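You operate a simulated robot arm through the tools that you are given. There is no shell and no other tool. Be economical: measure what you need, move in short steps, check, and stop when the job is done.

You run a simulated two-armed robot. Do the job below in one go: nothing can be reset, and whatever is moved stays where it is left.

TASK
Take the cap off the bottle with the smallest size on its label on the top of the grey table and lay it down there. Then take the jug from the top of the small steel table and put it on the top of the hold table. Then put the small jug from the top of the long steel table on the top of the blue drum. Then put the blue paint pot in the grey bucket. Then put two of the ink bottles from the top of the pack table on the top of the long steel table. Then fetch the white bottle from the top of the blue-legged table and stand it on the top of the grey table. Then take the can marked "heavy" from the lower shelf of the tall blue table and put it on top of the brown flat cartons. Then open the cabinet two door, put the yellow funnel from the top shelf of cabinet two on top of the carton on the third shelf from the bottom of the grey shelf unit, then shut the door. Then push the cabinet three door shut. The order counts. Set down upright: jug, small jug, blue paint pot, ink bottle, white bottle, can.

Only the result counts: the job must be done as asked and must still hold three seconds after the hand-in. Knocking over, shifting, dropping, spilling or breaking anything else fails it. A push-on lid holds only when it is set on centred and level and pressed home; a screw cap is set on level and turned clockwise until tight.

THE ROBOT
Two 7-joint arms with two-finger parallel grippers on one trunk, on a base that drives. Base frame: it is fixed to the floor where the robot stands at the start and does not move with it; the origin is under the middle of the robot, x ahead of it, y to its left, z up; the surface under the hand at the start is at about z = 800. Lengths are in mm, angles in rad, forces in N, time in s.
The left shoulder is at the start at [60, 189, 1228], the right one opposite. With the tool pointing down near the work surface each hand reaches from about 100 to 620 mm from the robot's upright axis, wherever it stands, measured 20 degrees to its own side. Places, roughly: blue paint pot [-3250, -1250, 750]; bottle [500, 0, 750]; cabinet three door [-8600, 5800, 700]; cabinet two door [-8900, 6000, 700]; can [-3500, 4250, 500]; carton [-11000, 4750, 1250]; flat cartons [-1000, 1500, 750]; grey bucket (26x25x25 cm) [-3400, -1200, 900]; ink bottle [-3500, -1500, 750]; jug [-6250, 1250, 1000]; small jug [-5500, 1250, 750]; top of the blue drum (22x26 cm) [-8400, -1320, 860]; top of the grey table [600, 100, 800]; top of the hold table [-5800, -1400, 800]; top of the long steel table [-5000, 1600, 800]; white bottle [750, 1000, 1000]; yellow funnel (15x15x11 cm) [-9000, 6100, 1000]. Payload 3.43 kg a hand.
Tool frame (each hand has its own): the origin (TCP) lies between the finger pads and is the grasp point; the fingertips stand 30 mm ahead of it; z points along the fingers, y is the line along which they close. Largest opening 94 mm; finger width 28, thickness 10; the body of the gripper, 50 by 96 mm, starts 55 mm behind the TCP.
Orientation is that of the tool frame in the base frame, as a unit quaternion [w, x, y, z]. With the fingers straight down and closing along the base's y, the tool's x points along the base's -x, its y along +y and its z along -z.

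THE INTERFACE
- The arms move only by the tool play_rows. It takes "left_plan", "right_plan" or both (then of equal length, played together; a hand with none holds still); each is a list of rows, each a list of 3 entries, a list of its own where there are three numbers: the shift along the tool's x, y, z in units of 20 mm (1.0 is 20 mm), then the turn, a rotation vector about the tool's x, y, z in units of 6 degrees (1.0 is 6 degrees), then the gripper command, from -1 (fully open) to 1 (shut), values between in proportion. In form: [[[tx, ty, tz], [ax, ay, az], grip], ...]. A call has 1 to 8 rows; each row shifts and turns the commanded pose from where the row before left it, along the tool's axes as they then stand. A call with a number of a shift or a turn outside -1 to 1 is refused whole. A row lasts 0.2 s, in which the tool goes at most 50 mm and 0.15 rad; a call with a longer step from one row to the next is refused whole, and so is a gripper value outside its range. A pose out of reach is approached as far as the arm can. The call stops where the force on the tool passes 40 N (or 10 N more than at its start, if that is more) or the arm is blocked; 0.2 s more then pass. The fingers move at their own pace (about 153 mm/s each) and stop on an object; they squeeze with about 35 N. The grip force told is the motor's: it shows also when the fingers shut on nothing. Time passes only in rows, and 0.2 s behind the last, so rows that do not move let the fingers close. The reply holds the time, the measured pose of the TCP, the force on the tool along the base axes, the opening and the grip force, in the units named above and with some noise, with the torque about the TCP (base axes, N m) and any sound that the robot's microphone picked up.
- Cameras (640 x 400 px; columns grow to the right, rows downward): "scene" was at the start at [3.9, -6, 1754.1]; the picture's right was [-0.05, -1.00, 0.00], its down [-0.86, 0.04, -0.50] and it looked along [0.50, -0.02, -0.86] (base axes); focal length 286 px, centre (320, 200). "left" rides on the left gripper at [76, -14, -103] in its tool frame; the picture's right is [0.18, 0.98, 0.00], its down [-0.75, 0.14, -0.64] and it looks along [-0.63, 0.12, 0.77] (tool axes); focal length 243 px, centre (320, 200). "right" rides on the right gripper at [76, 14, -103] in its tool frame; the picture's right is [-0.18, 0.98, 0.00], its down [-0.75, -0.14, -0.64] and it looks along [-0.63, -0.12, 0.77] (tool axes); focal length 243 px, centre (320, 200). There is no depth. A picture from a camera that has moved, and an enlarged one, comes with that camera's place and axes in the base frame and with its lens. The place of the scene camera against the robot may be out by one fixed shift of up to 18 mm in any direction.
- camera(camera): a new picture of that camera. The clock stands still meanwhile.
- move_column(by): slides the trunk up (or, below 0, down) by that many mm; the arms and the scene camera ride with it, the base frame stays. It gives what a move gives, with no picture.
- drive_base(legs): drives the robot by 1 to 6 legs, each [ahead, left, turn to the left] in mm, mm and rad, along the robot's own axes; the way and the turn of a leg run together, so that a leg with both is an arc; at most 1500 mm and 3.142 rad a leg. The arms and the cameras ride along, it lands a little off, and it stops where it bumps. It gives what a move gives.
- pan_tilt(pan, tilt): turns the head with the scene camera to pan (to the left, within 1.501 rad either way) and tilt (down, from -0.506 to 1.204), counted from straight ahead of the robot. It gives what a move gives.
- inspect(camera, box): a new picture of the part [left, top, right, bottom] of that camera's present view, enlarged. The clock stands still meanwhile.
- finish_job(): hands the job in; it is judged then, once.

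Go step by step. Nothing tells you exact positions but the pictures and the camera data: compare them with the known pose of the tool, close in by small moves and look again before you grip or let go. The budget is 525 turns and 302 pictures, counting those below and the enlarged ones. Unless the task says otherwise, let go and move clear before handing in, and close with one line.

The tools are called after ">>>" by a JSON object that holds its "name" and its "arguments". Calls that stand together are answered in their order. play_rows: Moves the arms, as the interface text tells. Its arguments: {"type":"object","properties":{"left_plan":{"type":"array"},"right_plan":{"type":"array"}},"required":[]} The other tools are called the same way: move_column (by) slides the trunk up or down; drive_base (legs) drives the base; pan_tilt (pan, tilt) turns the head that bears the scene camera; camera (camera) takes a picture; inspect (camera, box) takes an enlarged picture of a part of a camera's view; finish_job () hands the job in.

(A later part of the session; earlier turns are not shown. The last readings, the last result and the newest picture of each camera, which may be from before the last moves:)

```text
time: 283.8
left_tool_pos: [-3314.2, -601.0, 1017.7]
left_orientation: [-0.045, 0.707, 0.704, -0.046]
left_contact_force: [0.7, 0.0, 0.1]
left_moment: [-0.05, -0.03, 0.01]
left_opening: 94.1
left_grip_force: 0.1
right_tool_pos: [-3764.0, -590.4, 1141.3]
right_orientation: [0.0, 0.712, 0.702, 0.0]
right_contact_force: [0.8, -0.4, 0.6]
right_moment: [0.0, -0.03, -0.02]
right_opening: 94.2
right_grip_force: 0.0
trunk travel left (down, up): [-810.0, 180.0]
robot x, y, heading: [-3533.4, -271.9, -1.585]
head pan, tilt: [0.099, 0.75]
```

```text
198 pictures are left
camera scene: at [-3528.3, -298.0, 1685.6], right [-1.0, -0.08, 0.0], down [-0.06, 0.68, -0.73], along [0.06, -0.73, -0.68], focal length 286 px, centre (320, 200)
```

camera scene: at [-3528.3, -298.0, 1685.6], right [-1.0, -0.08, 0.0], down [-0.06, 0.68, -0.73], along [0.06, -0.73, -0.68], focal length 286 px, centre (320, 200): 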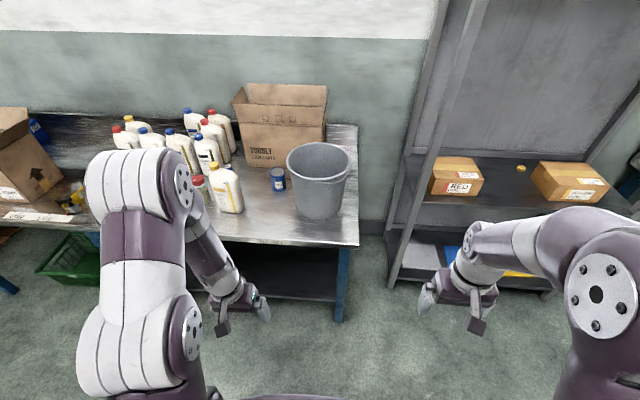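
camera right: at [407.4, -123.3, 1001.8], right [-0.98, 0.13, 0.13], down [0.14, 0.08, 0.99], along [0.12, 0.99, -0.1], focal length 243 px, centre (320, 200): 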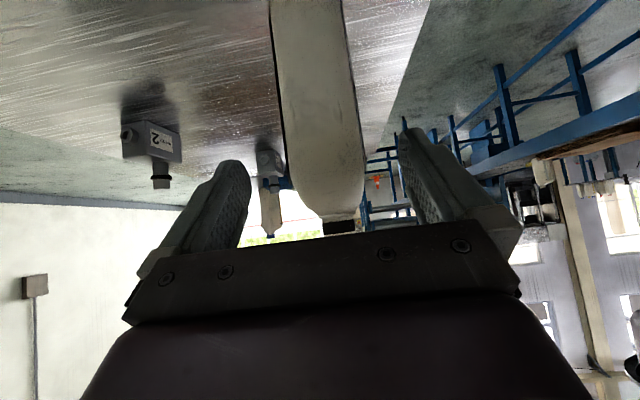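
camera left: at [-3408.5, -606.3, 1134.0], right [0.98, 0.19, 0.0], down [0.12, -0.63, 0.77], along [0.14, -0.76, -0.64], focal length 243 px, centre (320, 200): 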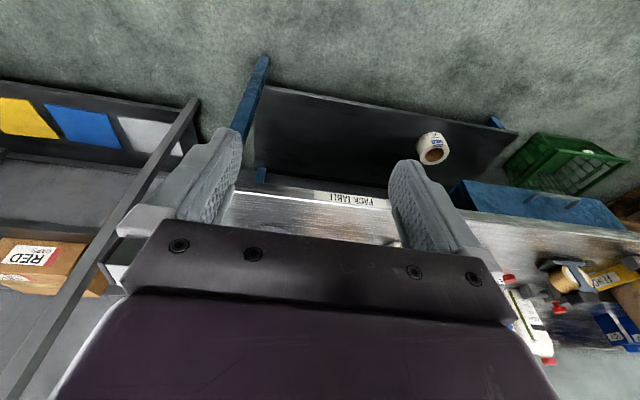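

>>> {"name": "play_rows", "arguments": {"left_plan": [[[0, 0, -0.5], [-0.6, 0, 0], -1], [[0, 0, -0.5], [-0.63, 0, 0], -1], [[0, 0, -0.8], [0, 0, 0], -1], [[0, 0, -0.8], [0, 0, 0], -1]]}}

>>> {"name": "inspect", "arguments": {"camera": "scene", "box": [90, 70, 370, 250]}}

```text
time: 284.8
left_tool_pos: [-3314.2, -600.9, 1068.7]
left_orientation: [0.001, 0.708, 0.707, 0.0]
left_contact_force: [0.8, -1.3, 0.8]
left_moment: [-0.01, 0.0, -0.02]
left_opening: 94.0
left_grip_force: 0.0
right_tool_pos: [-3765.0, -590.0, 1142.8]
right_orientation: [0.0, 0.713, 0.701, 0.0]
right_contact_force: [0.8, 0.0, 0.5]
right_moment: [-0.02, 0.0, 0.02]
right_opening: 94.0
right_grip_force: 0.0
trunk travel left (down, up): [-810.0, 180.0]
robot x, y, heading: [-3535.7, -274.1, -1.592]
head pan, tilt: [0.099, 0.75]
```

```text
2.22 times, centred on (230, 160) of scene
camera zoom: at [-3528.5, -298.3, 1685.6], right [-1.0, -0.08, 0.0], down [-0.06, 0.68, -0.73], along [0.06, -0.73, -0.68], focal length 636 px, centre (520, 289)
```

zoom: 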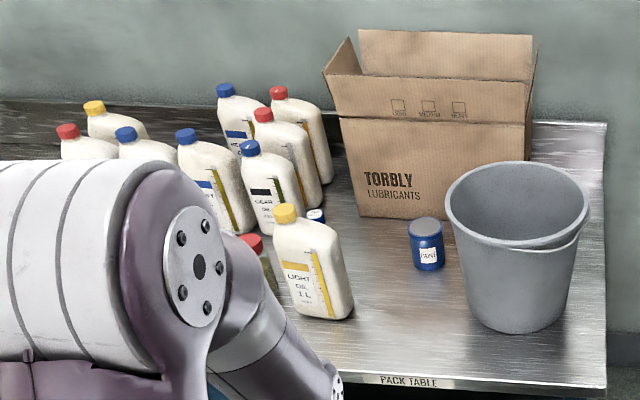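

>>> {"name": "drive_base", "arguments": {"legs": [[0, 0, 0.02], [380, 110, 0]]}}

>>> {"name": "camera", "arguments": {"camera": "left"}}

>>> {"name": "camera", "arguments": {"camera": "scene"}}

```text
time: 287.7
left_tool_pos: [-3197.1, -980.5, 1068.5]
left_orientation: [0.002, 0.7, 0.714, 0.0]
left_contact_force: [0.1, -0.8, 0.5]
left_moment: [0.01, -0.02, 0.0]
left_opening: 94.0
left_grip_force: 0.0
right_tool_pos: [-3647.6, -978.0, 1142.3]
right_orientation: [0.0, 0.705, 0.709, 0.0]
right_contact_force: [-0.1, 0.4, -0.6]
right_moment: [0.05, 0.01, 0.02]
right_opening: 93.9
right_grip_force: 0.0
trunk travel left (down, up): [-810.0, 180.0]
robot x, y, heading: [-3421.7, -658.1, -1.572]
head pan, tilt: [0.099, 0.75]
```

```text
196 pictures are left
camera left: at [-3213.4, -903.9, 1169.4], right [0.98, 0.2, 0.0], down [0.15, -0.75, 0.64], along [0.13, -0.63, -0.77], focal length 243 px, centre (320, 200)
```

left: 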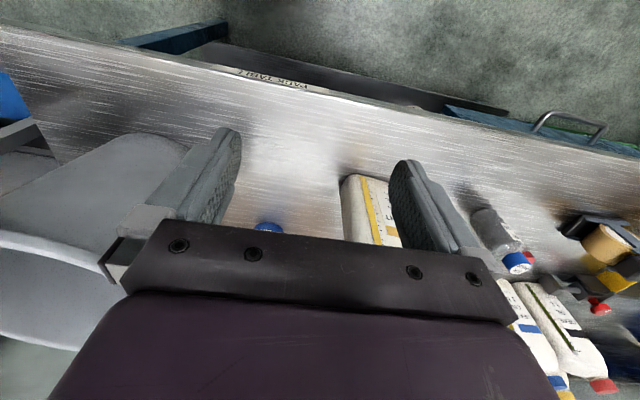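

```text
195 pictures are left
camera scene: at [-3418.2, -681.2, 1685.7], right [-0.99, -0.1, 0.0], down [-0.07, 0.68, -0.73], along [0.08, -0.73, -0.68], focal length 286 px, centre (320, 200)
```

scene: 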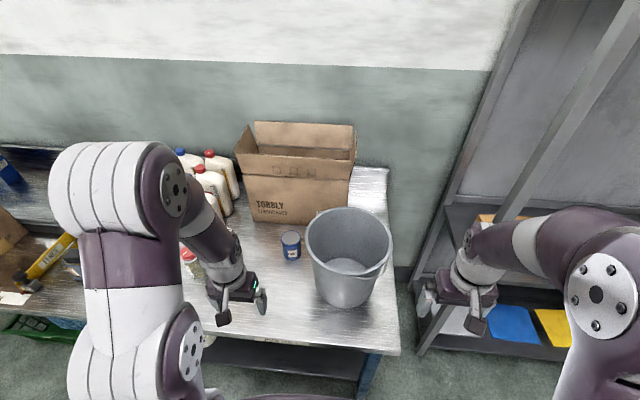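

>>> {"name": "play_rows", "arguments": {"left_plan": [[[0, 0, 0], [0, 0, 1], -0.9], [[0, 0, 0], [0, 0, 1], -0.9], [[0, 0, 0], [0, 0, 1], -0.9], [[0, 0, 0], [0, 0, 1], -0.9], [[0, 0, 0], [0, 0, 1], -0.9], [[0, 0, 0], [0, 0, 1], -0.9], [[0, 0, 0], [0, 0, 1], -0.9], [[0, 0, 0], [0, 0, 1], -0.9]]}}

>>> {"name": "play_rows", "arguments": {"left_plan": [[[0, 0, 0], [0, 0, 1], -0.9], [[0, 0, 0], [0, 0, 1], -0.9], [[0, 0, 0], [0, 0, 1], -0.9], [[0, 0, 0], [0, 0, 1], -0.9], [[0, 0, 0], [0, 0, 1], -0.9], [[0, 0, 0], [0, 0, 1], -0.9], [[0, 0, 0], [0, 0, 1], -0.9]]}}

>>> {"name": "drive_base", "arguments": {"legs": [[45, 0, 0]]}}

>>> {"name": "camera", "arguments": {"camera": "left"}}

```text
time: 289.5
left_tool_pos: [-3197.8, -979.9, 1067.4]
left_orientation: [0.001, 0.93, 0.367, 0.001]
left_contact_force: [0.7, -0.1, 0.2]
left_moment: [0.01, -0.02, 0.02]
left_opening: 89.2
left_grip_force: 0.1
right_tool_pos: [-3648.6, -977.8, 1141.5]
right_orientation: [-0.001, 0.705, 0.709, 0.0]
right_contact_force: [0.8, 0.2, 0.9]
right_moment: [0.02, 0.01, -0.01]
right_opening: 94.0
right_grip_force: 0.0
trunk travel left (down, up): [-810.0, 180.0]
robot x, y, heading: [-3423.0, -655.9, -1.567]
head pan, tilt: [0.099, 0.75]
```

```text
time: 291.1
left_tool_pos: [-3196.9, -980.3, 1067.3]
left_orientation: [0.001, 1.0, 0.009, 0.001]
left_contact_force: [-0.4, 0.2, -0.6]
left_moment: [0.01, -0.01, -0.01]
left_opening: 89.4
left_grip_force: 0.0
right_tool_pos: [-3649.2, -977.0, 1143.1]
right_orientation: [0.001, 0.705, 0.709, 0.0]
right_contact_force: [-0.2, 0.4, -0.5]
right_moment: [0.02, -0.01, 0.0]
right_opening: 94.1
right_grip_force: 0.0
trunk travel left (down, up): [-810.0, 180.0]
robot x, y, heading: [-3420.4, -655.0, -1.57]
head pan, tilt: [0.099, 0.75]
```

```text
time: 292.0
left_tool_pos: [-3196.2, -1020.7, 1068.8]
left_orientation: [0.002, 1.0, 0.008, 0.001]
left_contact_force: [0.3, -0.7, 1.0]
left_moment: [-0.05, -0.01, -0.01]
left_opening: 89.1
left_grip_force: 0.0
right_tool_pos: [-3647.6, -1018.8, 1143.5]
right_orientation: [0.001, 0.705, 0.709, -0.002]
right_contact_force: [-0.1, -0.3, -0.4]
right_moment: [-0.04, 0.0, -0.02]
right_opening: 94.0
right_grip_force: 0.1
trunk travel left (down, up): [-810.0, 180.0]
robot x, y, heading: [-3421.3, -704.5, -1.569]
head pan, tilt: [0.099, 0.75]
```

```text
194 pictures are left
camera left: at [-3121.6, -1005.2, 1170.2], right [0.2, -0.98, 0.01], down [-0.75, -0.15, 0.64], along [-0.63, -0.13, -0.77], focal length 243 px, centre (320, 200)
```

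left: 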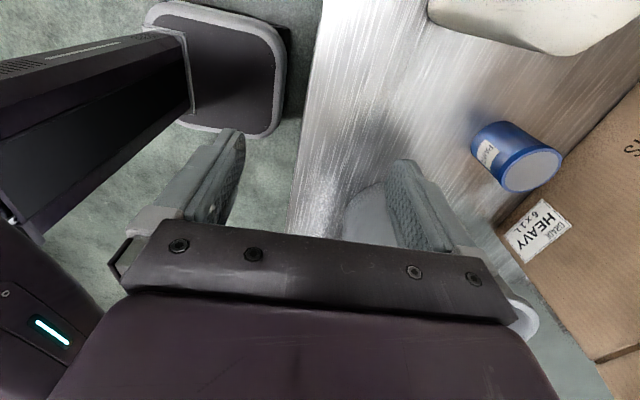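

>>> {"name": "play_rows", "arguments": {"right_plan": [[[1, -1, 0], [0, 0, 0], -1], [[1, -1, 0], [0, 0, 0], -1], [[1, -1, 0], [0, 0, 0], -1]]}}

>>> {"name": "move_column", "arguments": {"by": -105}}

>>> {"name": "play_rows", "arguments": {"left_plan": [[[-0.2, 1, 0], [0, 0, 0], -1], [[-0.2, 1, 0], [0, 0, 0], -1], [[-0.2, 1, 0], [0, 0, 0], -1], [[-0.2, 1, 0], [0, 0, 0], -1], [[-0.2, 1, 0], [0, 0, 0], -1], [[-0.2, 1, 0], [0, 0, 0], -1], [[-0.2, 1, 0], [0, 0, 0], -1], [[-0.2, 1, 0], [0, 0, 0], -1]]}}

>>> {"name": "play_rows", "arguments": {"left_plan": [[[-0.1, 1, 0], [0, 0, 0], -1], [[-0.1, 1, 0], [0, 0, 0], -1], [[-0.1, 1, 0], [0, 0, 0], -1], [[-0.1, 1, 0], [0, 0, 0], -1]]}}

>>> {"name": "camera", "arguments": {"camera": "left"}}

```text
time: 292.8
left_tool_pos: [-3196.4, -1025.5, 1066.7]
left_orientation: [0.0, 1.0, 0.009, 0.001]
left_contact_force: [-0.4, 0.2, -0.4]
left_moment: [0.03, 0.03, -0.01]
left_opening: 89.4
left_grip_force: 0.0
right_tool_pos: [-3707.7, -962.4, 1142.4]
right_orientation: [-0.001, 0.705, 0.709, 0.001]
right_contact_force: [0.6, -0.4, -0.5]
right_moment: [0.04, -0.01, -0.01]
right_opening: 93.9
right_grip_force: 0.0
trunk travel left (down, up): [-810.0, 180.0]
robot x, y, heading: [-3426.4, -700.2, -1.564]
head pan, tilt: [0.099, 0.75]
```

```text
time: 294.1
left_tool_pos: [-3196.9, -1023.7, 962.2]
left_orientation: [0.001, 1.0, 0.008, 0.001]
left_contact_force: [0.6, 0.2, 0.2]
left_moment: [0.01, -0.01, 0.02]
left_opening: 89.2
left_grip_force: 0.1
right_tool_pos: [-3708.6, -962.3, 1037.6]
right_orientation: [0.0, 0.706, 0.708, -0.001]
right_contact_force: [0.0, 0.1, -0.7]
right_moment: [0.0, 0.0, -0.01]
right_opening: 94.1
right_grip_force: 0.1
trunk travel left (down, up): [-705.0, 285.0]
robot x, y, heading: [-3422.9, -700.0, -1.569]
head pan, tilt: [0.099, 0.75]
```

```text
time: 295.9
left_tool_pos: [-3224.9, -1185.1, 961.3]
left_orientation: [0.0, 1.0, 0.009, 0.001]
left_contact_force: [-0.1, 0.6, -0.3]
left_moment: [0.04, -0.02, 0.0]
left_opening: 94.1
left_grip_force: 0.1
right_tool_pos: [-3708.5, -963.1, 1036.8]
right_orientation: [0.0, 0.706, 0.708, 0.0]
right_contact_force: [-1.1, 0.4, 0.2]
right_moment: [0.02, 0.0, 0.01]
right_opening: 93.7
right_grip_force: 0.1
trunk travel left (down, up): [-705.0, 285.0]
robot x, y, heading: [-3423.3, -698.8, -1.571]
head pan, tilt: [0.099, 0.75]
```

```text
time: 296.9
left_tool_pos: [-3232.5, -1265.7, 962.8]
left_orientation: [0.0, 1.0, 0.009, 0.001]
left_contact_force: [1.4, 0.3, 0.2]
left_moment: [0.02, 0.03, -0.01]
left_opening: 94.1
left_grip_force: 0.0
right_tool_pos: [-3707.7, -961.6, 1036.2]
right_orientation: [0.0, 0.706, 0.708, 0.001]
right_contact_force: [0.1, 0.1, -0.2]
right_moment: [0.02, 0.01, -0.02]
right_opening: 94.2
right_grip_force: 0.0
trunk travel left (down, up): [-705.0, 285.0]
robot x, y, heading: [-3424.6, -700.5, -1.567]
head pan, tilt: [0.099, 0.75]
```

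```text
193 pictures are left
camera left: at [-3156.7, -1250.9, 1064.2], right [0.2, -0.98, 0.0], down [-0.75, -0.15, 0.64], along [-0.63, -0.13, -0.77], focal length 243 px, centre (320, 200)
```

left: 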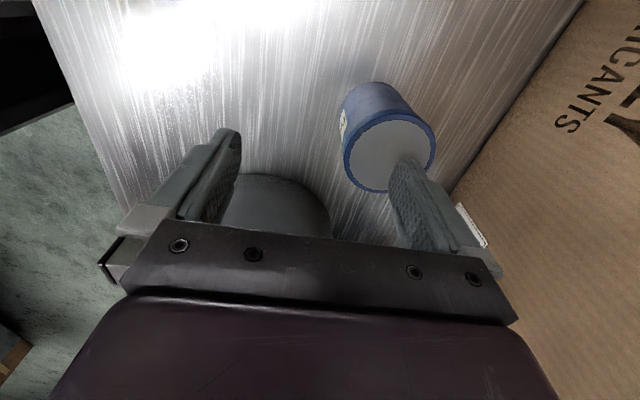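

>>> {"name": "play_rows", "arguments": {"left_plan": [[[0, 0.9, 0], [0, 0, 0], -1], [[0, 0.9, 0], [0, 0, 0], -1], [[0, 0.85, 0], [0, 0, 0], -1]]}}

>>> {"name": "camera", "arguments": {"camera": "left"}}

```text
time: 297.7
left_tool_pos: [-3230.8, -1285.8, 950.1]
left_orientation: [0.001, 1.0, 0.01, 0.001]
left_contact_force: [0.4, 0.1, 0.0]
left_moment: [-0.02, 0.03, 0.02]
left_opening: 93.7
left_grip_force: 0.2
left hand out of reach, approached as far as the arm can: row 1, 2, 3
right_tool_pos: [-3708.5, -962.2, 1036.4]
right_orientation: [0.0, 0.706, 0.708, 0.0]
right_contact_force: [0.5, -0.3, 0.2]
right_moment: [-0.02, 0.01, 0.01]
right_opening: 93.9
right_grip_force: 0.1
trunk travel left (down, up): [-705.0, 285.0]
robot x, y, heading: [-3423.8, -697.3, -1.564]
head pan, tilt: [0.099, 0.75]
```

```text
192 pictures are left
camera left: at [-3154.9, -1271.2, 1051.6], right [0.2, -0.98, 0.0], down [-0.75, -0.15, 0.64], along [-0.63, -0.13, -0.77], focal length 243 px, centre (320, 200)
```

left: 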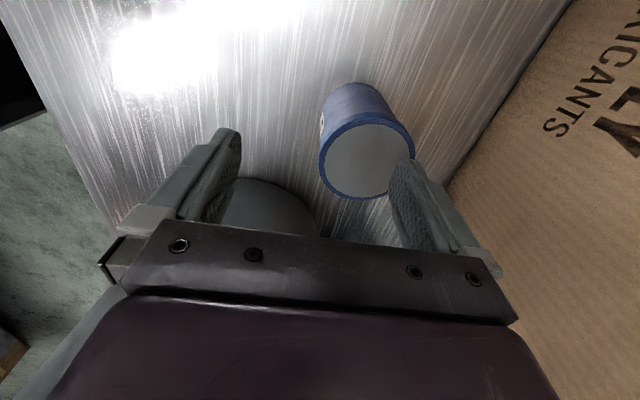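

>>> {"name": "play_rows", "arguments": {"left_plan": [[[0, -0.5, -0.5], [0, 0, 0], -1], [[0, -0.5, 0], [0, 0, 0], -1]]}}

>>> {"name": "drive_base", "arguments": {"legs": [[55, 0, 0]]}}

>>> {"name": "camera", "arguments": {"camera": "left"}}

```text
time: 298.3
left_tool_pos: [-3232.0, -1266.4, 959.8]
left_orientation: [0.0, 1.0, 0.009, 0.001]
left_contact_force: [0.0, -0.4, -1.1]
left_moment: [0.01, 0.01, 0.01]
left_opening: 93.7
left_grip_force: 0.0
right_tool_pos: [-3707.9, -961.6, 1036.3]
right_orientation: [0.0, 0.706, 0.709, 0.001]
right_contact_force: [0.2, -0.6, 0.0]
right_moment: [-0.03, 0.0, 0.03]
right_opening: 94.1
right_grip_force: 0.1
trunk travel left (down, up): [-705.0, 285.0]
robot x, y, heading: [-3425.4, -701.0, -1.568]
head pan, tilt: [0.099, 0.75]
```

```text
time: 299.3
left_tool_pos: [-3232.7, -1319.7, 961.1]
left_orientation: [0.001, 1.0, 0.01, 0.001]
left_contact_force: [-1.6, -0.4, -0.2]
left_moment: [0.01, 0.01, 0.0]
left_opening: 94.2
left_grip_force: 0.0
right_tool_pos: [-3708.8, -1014.3, 1037.6]
right_orientation: [0.0, 0.706, 0.708, 0.0]
right_contact_force: [-0.2, -0.2, 0.4]
right_moment: [0.01, -0.04, 0.0]
right_opening: 94.0
right_grip_force: 0.0
trunk travel left (down, up): [-705.0, 285.0]
robot x, y, heading: [-3420.6, -753.7, -1.566]
head pan, tilt: [0.099, 0.75]
```

```text
191 pictures are left
camera left: at [-3155.9, -1304.5, 1061.7], right [0.2, -0.98, 0.0], down [-0.75, -0.15, 0.64], along [-0.63, -0.13, -0.77], focal length 243 px, centre (320, 200)
```

left: 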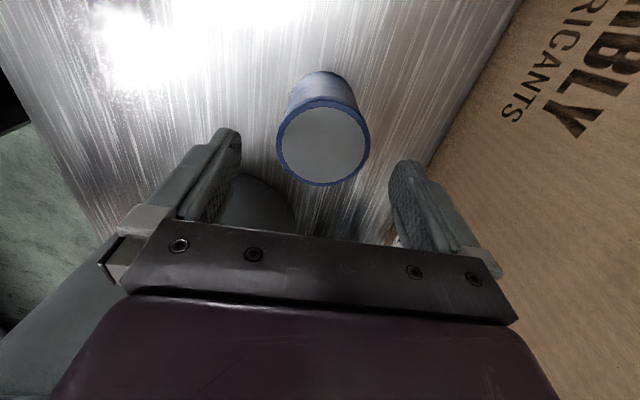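

>>> {"name": "play_rows", "arguments": {"left_plan": [[[-0.15, 0.15, 1], [0, 0, 0], -1], [[0, 0, 1], [0, 0, 0], -1], [[0, 0, 1], [0, 0, 0], -1], [[0, 0, 1], [0, 0, 0], -1], [[0, 0, 0.5], [0, 0, 0], -1]]}}

>>> {"name": "camera", "arguments": {"camera": "left"}}

```text
time: 300.5
left_tool_pos: [-3235.4, -1323.3, 870.2]
left_orientation: [0.001, 1.0, 0.01, 0.001]
left_contact_force: [0.6, -0.4, -0.1]
left_moment: [0.0, -0.01, -0.01]
left_opening: 93.8
left_grip_force: 0.0
right_tool_pos: [-3709.0, -1015.9, 1036.3]
right_orientation: [0.0, 0.705, 0.709, 0.0]
right_contact_force: [-0.2, -0.1, -0.8]
right_moment: [0.03, 0.0, 0.02]
right_opening: 94.0
right_grip_force: 0.2
trunk travel left (down, up): [-705.0, 285.0]
robot x, y, heading: [-3427.0, -754.6, -1.569]
head pan, tilt: [0.099, 0.75]
```

```text
190 pictures are left
camera left: at [-3158.9, -1307.7, 972.0], right [0.2, -0.98, 0.0], down [-0.75, -0.15, 0.64], along [-0.63, -0.13, -0.77], focal length 243 px, centre (320, 200)
```

left: 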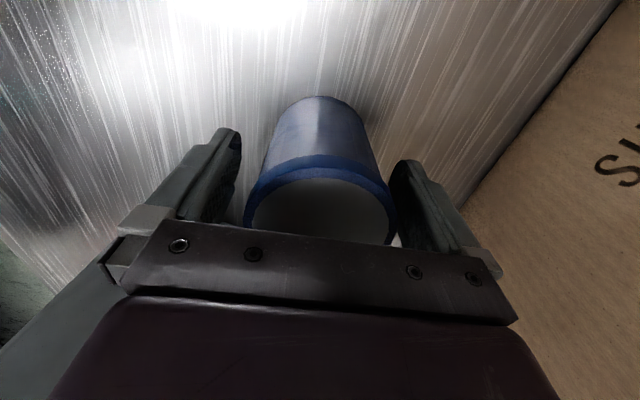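

>>> {"name": "play_rows", "arguments": {"left_plan": [[[0, 0, 0.4], [0, 0, 0], -1], [[0, 0, 0], [0, 0, 0], 0], [[0, 0, 0], [0, 0, 0], 1], [[0, 0, 0], [0, 0, 0], 1]]}}

>>> {"name": "play_rows", "arguments": {"left_plan": [[[0, -0.3, -1], [0, 0, 0], 1], [[0, -0.7, -1], [0, 0, 0], 1], [[0, -1, -1], [0, 0, 0], 1], [[0, -1, -1], [0, 0, 0], 1], [[0, -1, -1], [0, 0, 0], 1]]}}

>>> {"name": "camera", "arguments": {"camera": "left"}}

```text
time: 301.5
left_tool_pos: [-3235.0, -1323.9, 864.0]
left_orientation: [0.002, 1.0, 0.009, 0.001]
left_contact_force: [1.4, -4.6, 7.2]
left_moment: [0.1, 0.04, 0.04]
left_opening: 76.4
left_grip_force: 35.6
right_tool_pos: [-3709.9, -1014.8, 1037.2]
right_orientation: [-0.001, 0.706, 0.708, 0.0]
right_contact_force: [0.0, -0.4, -0.6]
right_moment: [-0.02, 0.0, -0.03]
right_opening: 93.7
right_grip_force: 0.1
trunk travel left (down, up): [-705.0, 285.0]
robot x, y, heading: [-3420.8, -754.9, -1.568]
head pan, tilt: [0.099, 0.75]
```

```text
time: 302.7
left_tool_pos: [-3236.3, -1241.9, 964.1]
left_orientation: [0.001, 1.0, 0.009, 0.001]
left_contact_force: [0.9, -0.2, -3.9]
left_moment: [-0.03, -0.03, 0.01]
left_opening: 76.0
left_grip_force: 34.3
right_tool_pos: [-3709.4, -1014.6, 1036.2]
right_orientation: [0.0, 0.706, 0.708, -0.001]
right_contact_force: [-0.1, 0.0, 0.5]
right_moment: [0.02, 0.03, -0.02]
right_opening: 94.2
right_grip_force: 0.1
trunk travel left (down, up): [-705.0, 285.0]
robot x, y, heading: [-3423.0, -752.2, -1.566]
head pan, tilt: [0.099, 0.75]
```

```text
189 pictures are left
camera left: at [-3160.4, -1227.0, 1064.7], right [0.2, -0.98, 0.0], down [-0.75, -0.15, 0.64], along [-0.63, -0.13, -0.77], focal length 243 px, centre (320, 200)
```

left: 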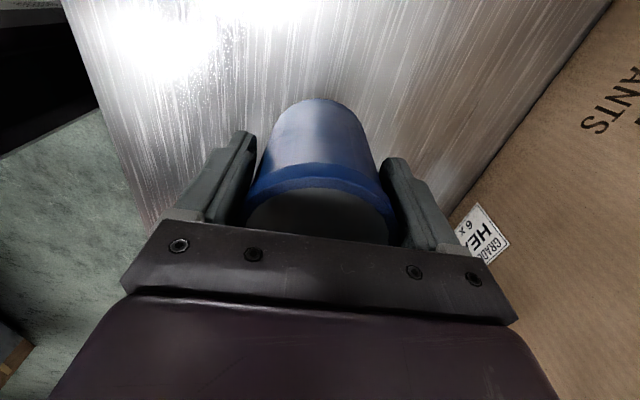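

>>> {"name": "move_column", "arguments": {"by": 200}}

>>> {"name": "play_rows", "arguments": {"left_plan": [[[-0.9, -0.2, 0], [0, 0, 0], 1], [[-0.9, -0.2, 0], [0, 0, 0], 1], [[-0.9, -0.2, 0], [0, 0, 0], 1], [[-0.9, -0.2, 0], [0, 0, 0], 1], [[-0.9, -0.2, 0], [0, 0, 0], 1], [[-0.9, -0.2, 0], [0, 0, 0], 1], [[-0.9, -0.2, 0], [0, 0, 0], 1], [[-0.9, -0.2, 0], [0, 0, 0], 1]]}}

>>> {"name": "camera", "arguments": {"camera": "left"}}

>>> {"name": "camera", "arguments": {"camera": "scene"}}

```text
time: 304.8
left_tool_pos: [-3235.2, -1243.0, 1163.2]
left_orientation: [0.0, 1.0, 0.009, 0.001]
left_contact_force: [0.0, 0.2, -4.5]
left_moment: [0.02, -0.01, 0.0]
left_opening: 76.1
left_grip_force: 34.9
right_tool_pos: [-3707.1, -1014.6, 1236.5]
right_orientation: [0.0, 0.706, 0.708, 0.0]
right_contact_force: [-0.7, -0.2, 0.1]
right_moment: [0.02, 0.02, -0.02]
right_opening: 93.9
right_grip_force: 0.1
trunk travel left (down, up): [-905.0, 85.0]
robot x, y, heading: [-3423.7, -751.7, -1.569]
head pan, tilt: [0.099, 0.75]
```

```text
time: 306.6
left_tool_pos: [-3380.1, -1212.2, 1162.2]
left_orientation: [0.002, 1.0, 0.008, 0.001]
left_contact_force: [0.2, -0.5, -3.4]
left_moment: [0.01, -0.05, -0.03]
left_opening: 76.3
left_grip_force: 35.5
right_tool_pos: [-3709.2, -1015.1, 1235.9]
right_orientation: [0.0, 0.705, 0.709, 0.0]
right_contact_force: [-0.2, -0.5, 0.2]
right_moment: [0.01, 0.0, -0.02]
right_opening: 94.1
right_grip_force: 0.1
trunk travel left (down, up): [-905.0, 85.0]
robot x, y, heading: [-3423.9, -757.4, -1.567]
head pan, tilt: [0.099, 0.75]
```

```text
188 pictures are left
camera left: at [-3306.0, -1197.7, 1263.8], right [0.2, -0.98, 0.0], down [-0.75, -0.15, 0.64], along [-0.63, -0.13, -0.77], focal length 243 px, centre (320, 200)
```

left: 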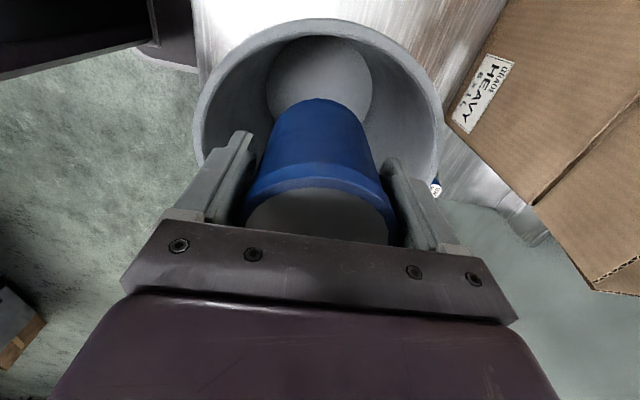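

```text
187 pictures are left
camera scene: at [-3418.7, -779.8, 1780.6], right [-0.99, -0.1, 0.0], down [-0.07, 0.68, -0.73], along [0.08, -0.73, -0.68], focal length 286 px, centre (320, 200)
```

scene: 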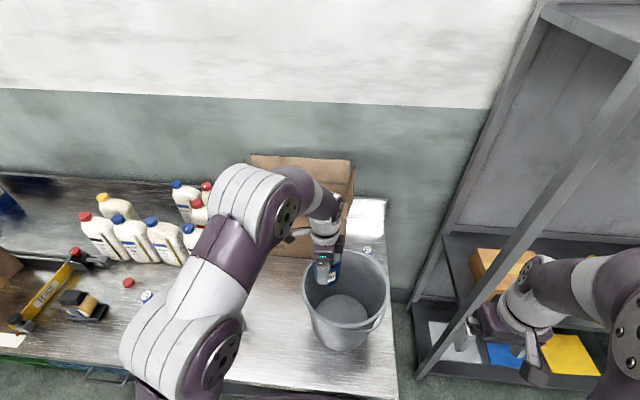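

>>> {"name": "play_rows", "arguments": {"left_plan": [[[-0.85, 0.05, 0], [0, 0, 0], 1], [[-0.85, 0.05, 0], [0, 0, 0], 1], [[-0.85, 0, 0], [0, 0, 0], 1], [[-0.75, 0, 0], [0, 0, 0], 1]]}}

>>> {"name": "camera", "arguments": {"camera": "left"}}

```text
time: 307.6
left_tool_pos: [-3448.0, -1217.3, 1162.8]
left_orientation: [0.001, 1.0, 0.01, 0.0]
left_contact_force: [-0.6, -0.1, -4.0]
left_moment: [-0.04, -0.04, 0.0]
left_opening: 76.1
left_grip_force: 34.7
right_tool_pos: [-3708.6, -1015.8, 1236.1]
right_orientation: [0.0, 0.706, 0.708, 0.0]
right_contact_force: [-0.6, -0.3, 0.7]
right_moment: [-0.02, -0.03, -0.04]
right_opening: 94.1
right_grip_force: 0.1
trunk travel left (down, up): [-905.0, 85.0]
robot x, y, heading: [-3426.2, -752.2, -1.571]
head pan, tilt: [0.099, 0.75]
```

```text
186 pictures are left
camera left: at [-3372.6, -1202.2, 1264.2], right [0.2, -0.98, 0.0], down [-0.75, -0.15, 0.64], along [-0.63, -0.13, -0.77], focal length 243 px, centre (320, 200)
```

left: 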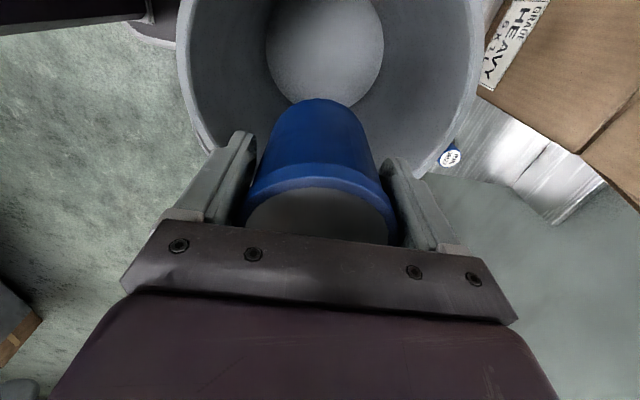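

>>> {"name": "play_rows", "arguments": {"left_plan": [[[0, 0, 1], [0, 0, 0], 1], [[0, 0, 1], [0, 0, 0], 1], [[0, 0, 1], [0, 0, 0], 1], [[0, 0, 1], [0, 0, 0], 1], [[0, 0, 1], [0, 0, 0], 1], [[0, 0, 1], [0, 0, 0], 1], [[0, 0, 1], [0, 0, 0], 1], [[0, 0, 1], [0, 0, 0], 1]]}}

>>> {"name": "play_rows", "arguments": {"left_plan": [[[0, 0, 1], [0, 0, 0], 1], [[0, 0, 1], [0, 0, 0], 1], [[0, 0, 1], [0, 0, 0], 1], [[0, 0, 1], [0, 0, 0], 1], [[0, 0, 1], [0, 0, 0], 1]]}}

>>> {"name": "camera", "arguments": {"camera": "left"}}

>>> {"name": "camera", "arguments": {"camera": "scene"}}

```text
time: 309.4
left_tool_pos: [-3445.5, -1219.9, 1001.7]
left_orientation: [0.001, 1.0, 0.009, 0.0]
left_contact_force: [-0.3, 0.5, -3.0]
left_moment: [0.03, -0.04, 0.0]
left_opening: 76.1
left_grip_force: 35.1
right_tool_pos: [-3709.4, -1015.8, 1236.8]
right_orientation: [-0.001, 0.706, 0.708, 0.0]
right_contact_force: [0.7, -0.8, 0.8]
right_moment: [-0.03, 0.01, -0.03]
right_opening: 93.9
right_grip_force: 0.1
trunk travel left (down, up): [-905.0, 85.0]
robot x, y, heading: [-3424.1, -756.5, -1.562]
head pan, tilt: [0.099, 0.75]
```

```text
time: 310.6
left_tool_pos: [-3446.6, -1218.8, 903.2]
left_orientation: [0.001, 1.0, 0.01, 0.001]
left_contact_force: [-0.3, 0.4, -3.1]
left_moment: [0.03, -0.04, -0.03]
left_opening: 76.2
left_grip_force: 35.4
right_tool_pos: [-3709.2, -1015.4, 1236.1]
right_orientation: [0.0, 0.706, 0.708, 0.0]
right_contact_force: [-0.4, -0.2, 0.6]
right_moment: [0.02, -0.01, 0.0]
right_opening: 94.0
right_grip_force: 0.1
trunk travel left (down, up): [-905.0, 85.0]
robot x, y, heading: [-3424.7, -756.2, -1.565]
head pan, tilt: [0.099, 0.75]
```

```text
185 pictures are left
camera left: at [-3370.9, -1203.8, 1004.8], right [0.2, -0.98, 0.0], down [-0.75, -0.15, 0.64], along [-0.63, -0.13, -0.77], focal length 243 px, centre (320, 200)
```

left: 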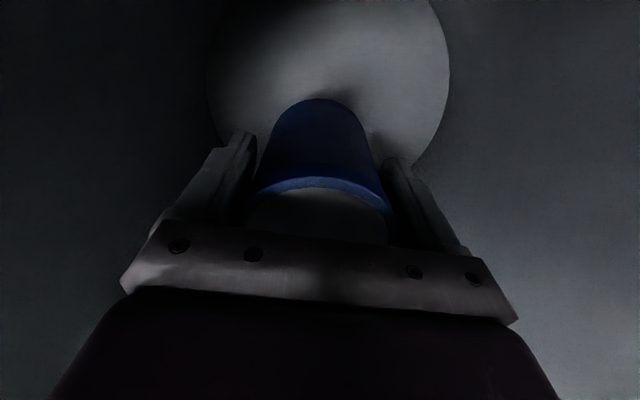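

```text
184 pictures are left
camera scene: at [-3417.8, -780.7, 1780.7], right [-0.99, -0.1, 0.0], down [-0.07, 0.68, -0.73], along [0.08, -0.73, -0.68], focal length 286 px, centre (320, 200)
```

scene: 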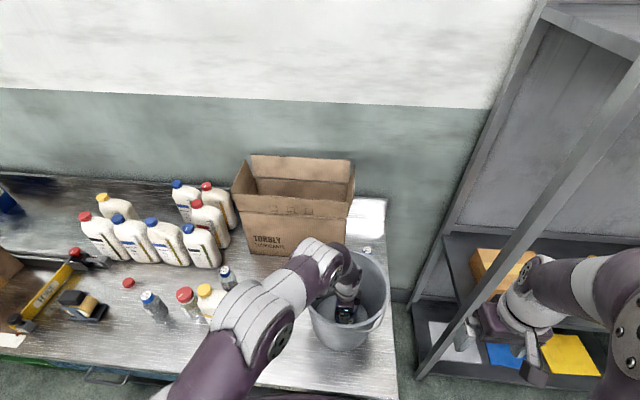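

>>> {"name": "play_rows", "arguments": {"left_plan": [[[0, 0, 0.6], [0, 0, 0], 1], [[0, 0, 0.6], [0, 0, 0], 1], [[0, 0, 0.2], [0, 0, 0], 1]]}}

>>> {"name": "play_rows", "arguments": {"left_plan": [[[0, 0, 0.2], [0, 0, 0], 1], [[0, 0, 0.15], [0, 0, 0], 1]]}}

```text
time: 311.4
left_tool_pos: [-3445.8, -1219.1, 875.1]
left_orientation: [0.001, 1.0, 0.009, 0.001]
left_contact_force: [0.1, -0.4, -3.8]
left_moment: [-0.03, -0.04, -0.05]
left_opening: 76.3
left_grip_force: 35.3
right_tool_pos: [-3709.0, -1015.6, 1235.7]
right_orientation: [-0.001, 0.706, 0.708, -0.001]
right_contact_force: [-0.2, -1.1, -0.5]
right_moment: [0.03, 0.01, 0.02]
right_opening: 94.0
right_grip_force: 0.1
trunk travel left (down, up): [-905.0, 85.0]
robot x, y, heading: [-3428.8, -751.1, -1.562]
head pan, tilt: [0.099, 0.75]
```

```text
time: 312.0
left_tool_pos: [-3444.7, -1218.5, 869.8]
left_orientation: [0.003, 1.0, 0.009, 0.001]
left_contact_force: [0.4, 0.4, 13.8]
left_moment: [0.6, -0.06, -0.04]
left_opening: 76.4
left_grip_force: 35.1
right_tool_pos: [-3708.9, -1013.2, 1236.8]
right_orientation: [0.0, 0.706, 0.708, -0.001]
right_contact_force: [-0.6, -0.1, -0.3]
right_moment: [-0.01, -0.02, -0.01]
right_opening: 94.0
right_grip_force: 0.1
trunk travel left (down, up): [-905.0, 85.0]
robot x, y, heading: [-3426.0, -751.7, -1.559]
head pan, tilt: [0.099, 0.75]
```

>>> {"name": "play_rows", "arguments": {"left_plan": [[[0, 0, 0], [0, 0, 0], -0.7], [[0, 0, 0], [0, 0, 0], -0.9], [[0, 0, -0.5], [0, 0, 0], -0.9], [[0, 0, -1], [0, 0, 0], -0.9], [[0, 0, -1], [0, 0, 0], -0.9], [[0, 0, -1], [0, 0, 0], -0.9], [[0, 0, -1], [0, 0, 0], -0.9], [[0, 0, -1], [0, 0, 0], -0.9]]}}

>>> {"name": "play_rows", "arguments": {"left_plan": [[[0, 0, -1], [0, 0, 0], -0.9], [[0, 0, -1], [0, 0, 0], -0.9], [[0, 0, -1], [0, 0, 0], -0.9], [[0, 0, -1], [0, 0, 0], -0.9], [[0, 0, -1], [0, 0, 0], -0.9], [[0, 0, -1], [0, 0, 0], -0.9], [[0, 0, -1], [0, 0, 0], -0.9], [[0, 0, -1], [0, 0, 0], -0.9]]}}

>>> {"name": "camera", "arguments": {"camera": "left"}}

>>> {"name": "inspect", "arguments": {"camera": "scene", "box": [60, 150, 400, 380]}}

```text
time: 313.8
left_tool_pos: [-3444.2, -1216.3, 977.9]
left_orientation: [0.0, 1.0, 0.01, 0.002]
left_contact_force: [-0.2, 0.3, -0.7]
left_moment: [0.01, -0.01, -0.04]
left_opening: 89.2
left_grip_force: 0.1
right_tool_pos: [-3708.6, -1014.8, 1236.5]
right_orientation: [0.0, 0.706, 0.708, 0.0]
right_contact_force: [-0.8, -0.2, -0.9]
right_moment: [0.0, -0.01, 0.0]
right_opening: 93.9
right_grip_force: 0.0
trunk travel left (down, up): [-905.0, 85.0]
robot x, y, heading: [-3423.0, -754.5, -1.566]
head pan, tilt: [0.099, 0.75]
```

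```text
time: 315.6
left_tool_pos: [-3446.6, -1216.4, 1138.6]
left_orientation: [0.001, 1.0, 0.008, 0.001]
left_contact_force: [0.2, 0.3, -0.4]
left_moment: [0.01, 0.01, 0.04]
left_opening: 89.4
left_grip_force: 0.0
right_tool_pos: [-3707.7, -1014.3, 1237.1]
right_orientation: [-0.001, 0.706, 0.708, 0.0]
right_contact_force: [0.6, 0.9, 0.9]
right_moment: [-0.01, 0.01, -0.04]
right_opening: 94.2
right_grip_force: 0.1
trunk travel left (down, up): [-905.0, 85.0]
robot x, y, heading: [-3421.9, -758.0, -1.567]
head pan, tilt: [0.099, 0.75]
```

```text
183 pictures are left
camera left: at [-3370.3, -1201.2, 1239.5], right [0.2, -0.98, 0.0], down [-0.75, -0.15, 0.64], along [-0.63, -0.13, -0.77], focal length 243 px, centre (320, 200)
```

left: 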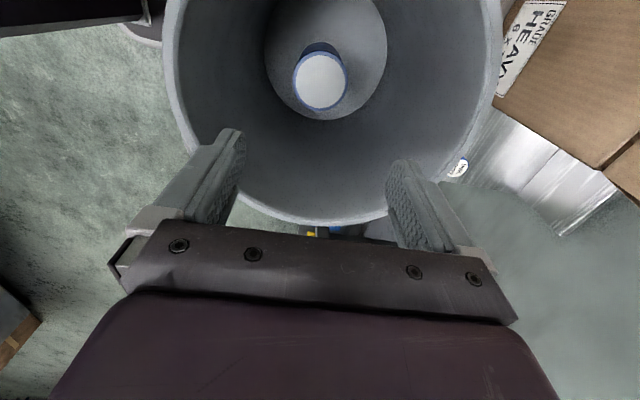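

```text
1.74 times, centred on (230, 265) of scene
camera zoom: at [-3417.7, -779.1, 1780.6], right [-0.99, -0.1, 0.0], down [-0.07, 0.68, -0.73], along [0.08, -0.73, -0.68], focal length 497 px, centre (476, 87)
```

zoom: 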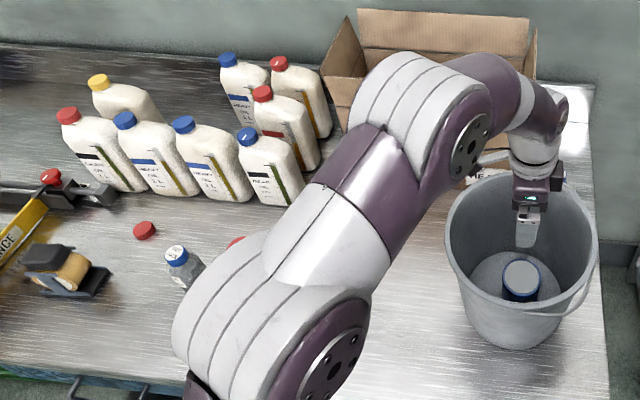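

Pot is in the bucket. I retract the left arm and look for the ink bottles.

>>> {"name": "play_rows", "arguments": {"left_plan": [[[0.5, -1, 0], [0, 0, 0], -1], [[0.5, -1, 0], [0, 0, 0], -1], [[0.5, -1, 0], [0, 0, 0], -1], [[0.5, -1, 0], [0, 0, 0], -1], [[0.5, -1, 0], [0, 0, 0], -1], [[0.5, -1, 0], [0, 0, 0], -1], [[0.5, -1, 0], [0, 0, 0], -1], [[0.5, -0.5, 0], [0, 0, 0], -1]]}}

>>> {"name": "drive_base", "arguments": {"legs": [[-250, 0, 0]]}}

>>> {"name": "pan_tilt", "arguments": {"pan": 0.35, "tilt": 0.75}}

>>> {"name": "camera", "arguments": {"camera": "scene"}}

>>> {"name": "inspect", "arguments": {"camera": "scene", "box": [100, 120, 420, 300]}}

```text
time: 317.4
left_tool_pos: [-3367.7, -1066.5, 1137.2]
left_orientation: [0.001, 1.0, 0.01, 0.001]
left_contact_force: [-0.6, 0.4, 0.0]
left_moment: [-0.02, 0.01, -0.01]
left_opening: 94.2
left_grip_force: 0.1
right_tool_pos: [-3709.0, -1014.8, 1236.8]
right_orientation: [0.0, 0.706, 0.708, 0.0]
right_contact_force: [0.5, 0.7, 0.3]
right_moment: [-0.02, 0.01, -0.02]
right_opening: 93.8
right_grip_force: 0.1
trunk travel left (down, up): [-905.0, 85.0]
robot x, y, heading: [-3423.2, -751.3, -1.571]
head pan, tilt: [0.099, 0.75]
```

```text
time: 319.3
left_tool_pos: [-3368.4, -817.9, 1137.3]
left_orientation: [0.0, 1.0, 0.01, 0.001]
left_contact_force: [-0.1, 0.5, 0.0]
left_moment: [0.04, 0.01, 0.03]
left_opening: 93.9
left_grip_force: 0.1
right_tool_pos: [-3708.1, -766.6, 1235.6]
right_orientation: [-0.001, 0.704, 0.71, 0.001]
right_contact_force: [0.8, -0.3, 0.1]
right_moment: [-0.01, 0.01, 0.0]
right_opening: 93.7
right_grip_force: 0.1
trunk travel left (down, up): [-905.0, 85.0]
robot x, y, heading: [-3425.1, -504.7, -1.562]
head pan, tilt: [0.099, 0.75]
```

```text
time: 320.0
left_tool_pos: [-3368.8, -815.3, 1138.1]
left_orientation: [0.001, 1.0, 0.01, 0.001]
left_contact_force: [0.5, 0.7, -0.5]
left_moment: [0.01, -0.02, 0.05]
left_opening: 94.0
left_grip_force: 0.1
right_tool_pos: [-3708.2, -764.7, 1236.6]
right_orientation: [0.0, 0.704, 0.71, 0.0]
right_contact_force: [-0.2, 0.1, -0.4]
right_moment: [0.0, -0.01, 0.01]
right_opening: 94.2
right_grip_force: 0.0
trunk travel left (down, up): [-905.0, 85.0]
robot x, y, heading: [-3424.9, -505.7, -1.562]
head pan, tilt: [0.351, 0.75]
```

```text
181 pictures are left
camera scene: at [-3398.8, -523.3, 1780.7], right [-0.94, -0.35, 0.0], down [-0.24, 0.64, -0.73], along [0.26, -0.69, -0.68], focal length 286 px, centre (320, 200)
```

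scene: 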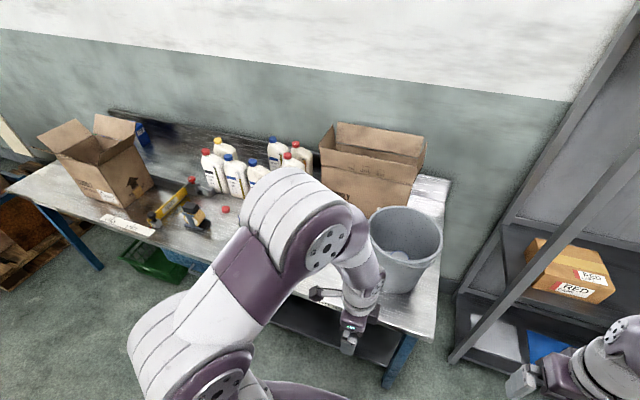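

```text
2.00 times, centred on (260, 210) of scene
camera zoom: at [-3398.8, -523.3, 1780.7], right [-0.94, -0.35, 0.0], down [-0.24, 0.64, -0.73], along [0.26, -0.69, -0.68], focal length 572 px, centre (440, 180)
```

zoom: 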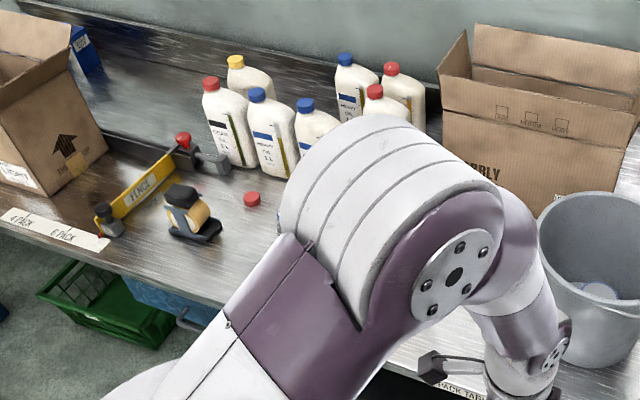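

>>> {"name": "drive_base", "arguments": {"legs": [[0, 450, 0]]}}

>>> {"name": "pan_tilt", "arguments": {"pan": 0.0, "tilt": 0.75}}

>>> {"name": "camera", "arguments": {"camera": "scene"}}

```text
time: 322.8
left_tool_pos: [-2920.1, -814.8, 1137.0]
left_orientation: [0.0, 1.0, 0.008, 0.003]
left_contact_force: [0.4, 0.4, -0.3]
left_moment: [0.0, -0.01, -0.01]
left_opening: 94.2
left_grip_force: 0.0
right_tool_pos: [-3261.5, -762.2, 1237.1]
right_orientation: [0.0, 0.707, 0.707, 0.0]
right_contact_force: [-0.2, 0.3, 0.8]
right_moment: [-0.01, 0.0, 0.01]
right_opening: 94.2
right_grip_force: 0.0
trunk travel left (down, up): [-905.0, 85.0]
robot x, y, heading: [-2973.3, -500.1, -1.572]
head pan, tilt: [0.351, 0.75]
```

```text
time: 323.6
left_tool_pos: [-2920.2, -814.0, 1137.3]
left_orientation: [0.001, 1.0, 0.008, 0.0]
left_contact_force: [0.1, 0.1, -1.3]
left_moment: [-0.01, -0.01, 0.03]
left_opening: 93.7
left_grip_force: 0.0
right_tool_pos: [-3259.0, -761.9, 1236.5]
right_orientation: [-0.001, 0.707, 0.707, -0.002]
right_contact_force: [0.0, 0.2, 0.6]
right_moment: [0.01, 0.02, 0.0]
right_opening: 93.8
right_grip_force: 0.0
trunk travel left (down, up): [-905.0, 85.0]
robot x, y, heading: [-2970.3, -504.9, -1.57]
head pan, tilt: [0.0, 0.75]
```

```text
179 pictures are left
camera scene: at [-2975.2, -528.4, 1780.7], right [-1.0, 0.0, 0.0], down [0.0, 0.68, -0.73], along [0.0, -0.73, -0.68], focal length 286 px, centre (320, 200)
```

scene: 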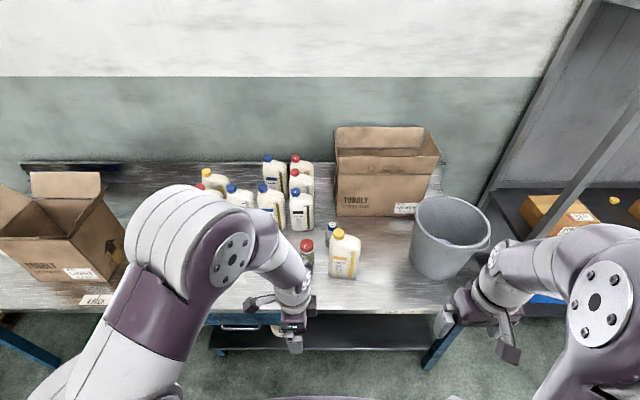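

>>> {"name": "play_rows", "arguments": {"left_plan": [[[1, 0, 0], [0, 0, 0], -1], [[1, 0, 0], [0, 0, 0], -1], [[1, 0, 0], [0, 0, 0], -1], [[1, 0, 0], [0, 0, 0], -1], [[1, 0, 0], [0, 0, 0], -1], [[1, 0, 0], [0, 0, 0], -1], [[1, 0, 0], [0, 0, 0], -1], [[1, 0, 0], [0, 0, 0], -1]]}}

>>> {"name": "inspect", "arguments": {"camera": "scene", "box": [160, 140, 480, 320]}}

>>> {"name": "camera", "arguments": {"camera": "right"}}

```text
time: 325.4
left_tool_pos: [-2760.7, -811.9, 1137.8]
left_orientation: [0.001, 1.0, 0.007, 0.001]
left_contact_force: [0.8, 0.1, 0.1]
left_moment: [-0.05, 0.01, -0.02]
left_opening: 94.0
left_grip_force: 0.0
right_tool_pos: [-3258.2, -762.8, 1237.1]
right_orientation: [-0.001, 0.707, 0.707, -0.001]
right_contact_force: [0.8, -0.6, 0.3]
right_moment: [-0.03, 0.05, 0.03]
right_opening: 93.8
right_grip_force: 0.3
trunk travel left (down, up): [-905.0, 85.0]
robot x, y, heading: [-2972.9, -502.9, -1.57]
head pan, tilt: [0.0, 0.75]
```

```text
2.00 times, centred on (320, 230) of scene
camera zoom: at [-2975.2, -528.6, 1780.6], right [-1.0, 0.0, 0.0], down [0.0, 0.68, -0.73], along [0.0, -0.73, -0.68], focal length 572 px, centre (320, 140)
```

zoom: 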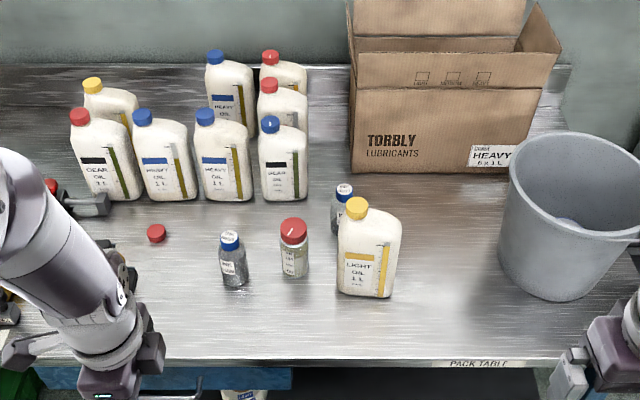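

```text
177 pictures are left
camera right: at [-3245.2, -685.8, 1340.5], right [0.98, -0.18, 0.0], down [-0.14, -0.75, 0.64], along [-0.12, -0.63, -0.77], focal length 243 px, centre (320, 200)
```

right: 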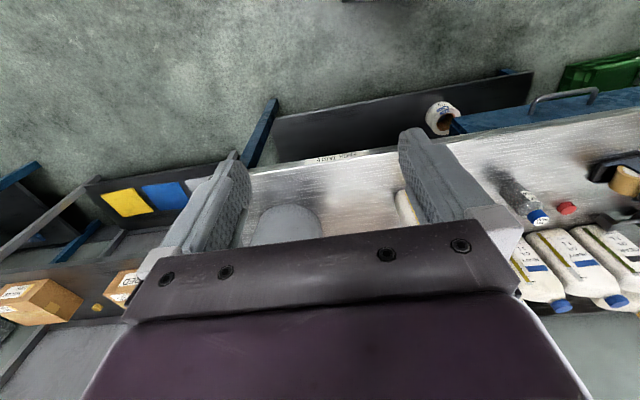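

>>> {"name": "inspect", "arguments": {"camera": "scene", "box": [255, 215, 365, 295]}}

```text
5.00 times, centred on (310, 255) of scene
camera zoom: at [-2975.2, -528.6, 1780.6], right [-1.0, 0.0, 0.0], down [0.0, 0.68, -0.73], along [0.0, -0.73, -0.68], focal length 1430 px, centre (370, -75)
```

zoom: 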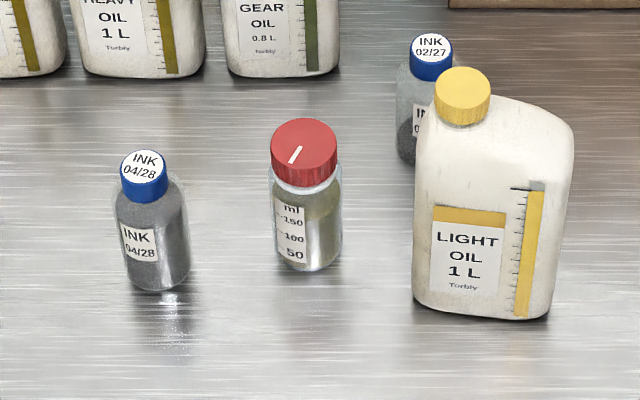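

Ink bottles 04/28 and 02/27 are identified. I'll take one with each hand; move up to the table.

>>> {"name": "drive_base", "arguments": {"legs": [[237, 70, 0]]}}

>>> {"name": "play_rows", "arguments": {"left_plan": [[[-1, 0.7, 0], [0, 0, 0], -1], [[-1, 0.7, 0], [0, 0, 0], -1], [[-1, 0.7, 0], [0, 0, 0], -1], [[-1, 0.7, 0], [0, 0, 0], -1], [[-1, 0.7, 0], [0, 0, 0], -1], [[-1, 0.7, 0], [0, 0, 0], -1], [[0, 0, 0], [0, 0, 0], -1], [[0, 0, 0], [0, 0, 0], -1]], "right_plan": [[[-1, 0.9, 0], [0, 0, 0], -1], [[-1, 0.9, 0], [0, 0, 0], -1], [[-1, 0.9, 0], [0, 0, 0], -1], [[-1, 0.9, 0], [0, 0, 0], -1], [[-1, 0.9, 0], [0, 0, 0], -1], [[-1, 0.9, 0], [0, 0, 0], -1], [[-1, 0.9, 0], [0, 0, 0], -1], [[-1, 0.9, 0], [0, 0, 0], -1]]}}

>>> {"name": "camera", "arguments": {"camera": "left"}}

>>> {"name": "camera", "arguments": {"camera": "right"}}

```text
time: 327.2
left_tool_pos: [-2693.6, -1058.2, 1138.6]
left_orientation: [0.002, 1.0, 0.005, 0.001]
left_contact_force: [-0.2, 0.0, 0.7]
left_moment: [-0.04, -0.03, 0.03]
left_opening: 94.0
left_grip_force: 0.1
right_tool_pos: [-3191.6, -1005.5, 1236.9]
right_orientation: [0.0, 0.709, 0.705, 0.0]
right_contact_force: [-0.2, 0.7, 0.0]
right_moment: [-0.02, -0.03, 0.03]
right_opening: 94.0
right_grip_force: 0.1
trunk travel left (down, up): [-905.0, 85.0]
robot x, y, heading: [-2904.1, -749.3, -1.577]
head pan, tilt: [0.0, 0.75]
```

```text
time: 329.0
left_tool_pos: [-2813.4, -1143.8, 1137.9]
left_orientation: [0.001, 1.0, 0.005, 0.001]
left_contact_force: [0.1, -0.1, -0.2]
left_moment: [0.05, -0.02, 0.02]
left_opening: 94.0
left_grip_force: 0.1
right_tool_pos: [-3047.3, -1168.3, 1234.5]
right_orientation: [-0.002, 0.708, 0.706, 0.0]
right_contact_force: [-0.1, -0.9, -0.9]
right_moment: [0.01, 0.01, 0.01]
right_opening: 94.0
right_grip_force: 0.0
trunk travel left (down, up): [-905.0, 85.0]
robot x, y, heading: [-2906.0, -748.1, -1.579]
head pan, tilt: [0.0, 0.75]
```

```text
175 pictures are left
camera left: at [-2737.3, -1129.1, 1238.6], right [0.19, -0.98, 0.0], down [-0.75, -0.15, 0.64], along [-0.63, -0.12, -0.77], focal length 243 px, centre (320, 200)
```

left: 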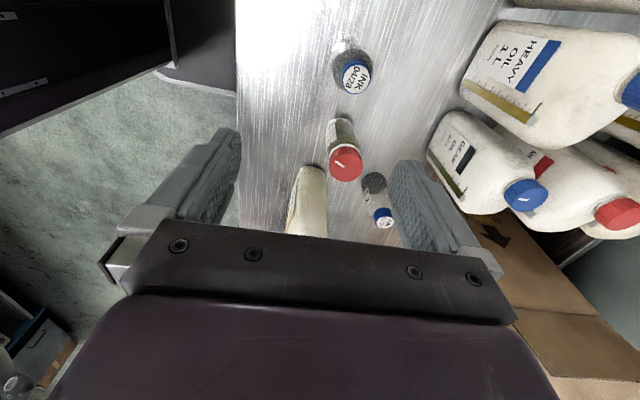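

```text
174 pictures are left
camera right: at [-3032.9, -1092.7, 1338.6], right [0.98, -0.19, 0.0], down [-0.14, -0.75, 0.64], along [-0.12, -0.63, -0.77], focal length 243 px, centre (320, 200)
```

right: 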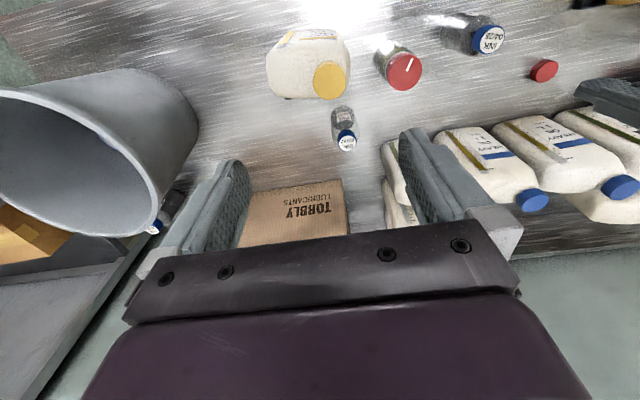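

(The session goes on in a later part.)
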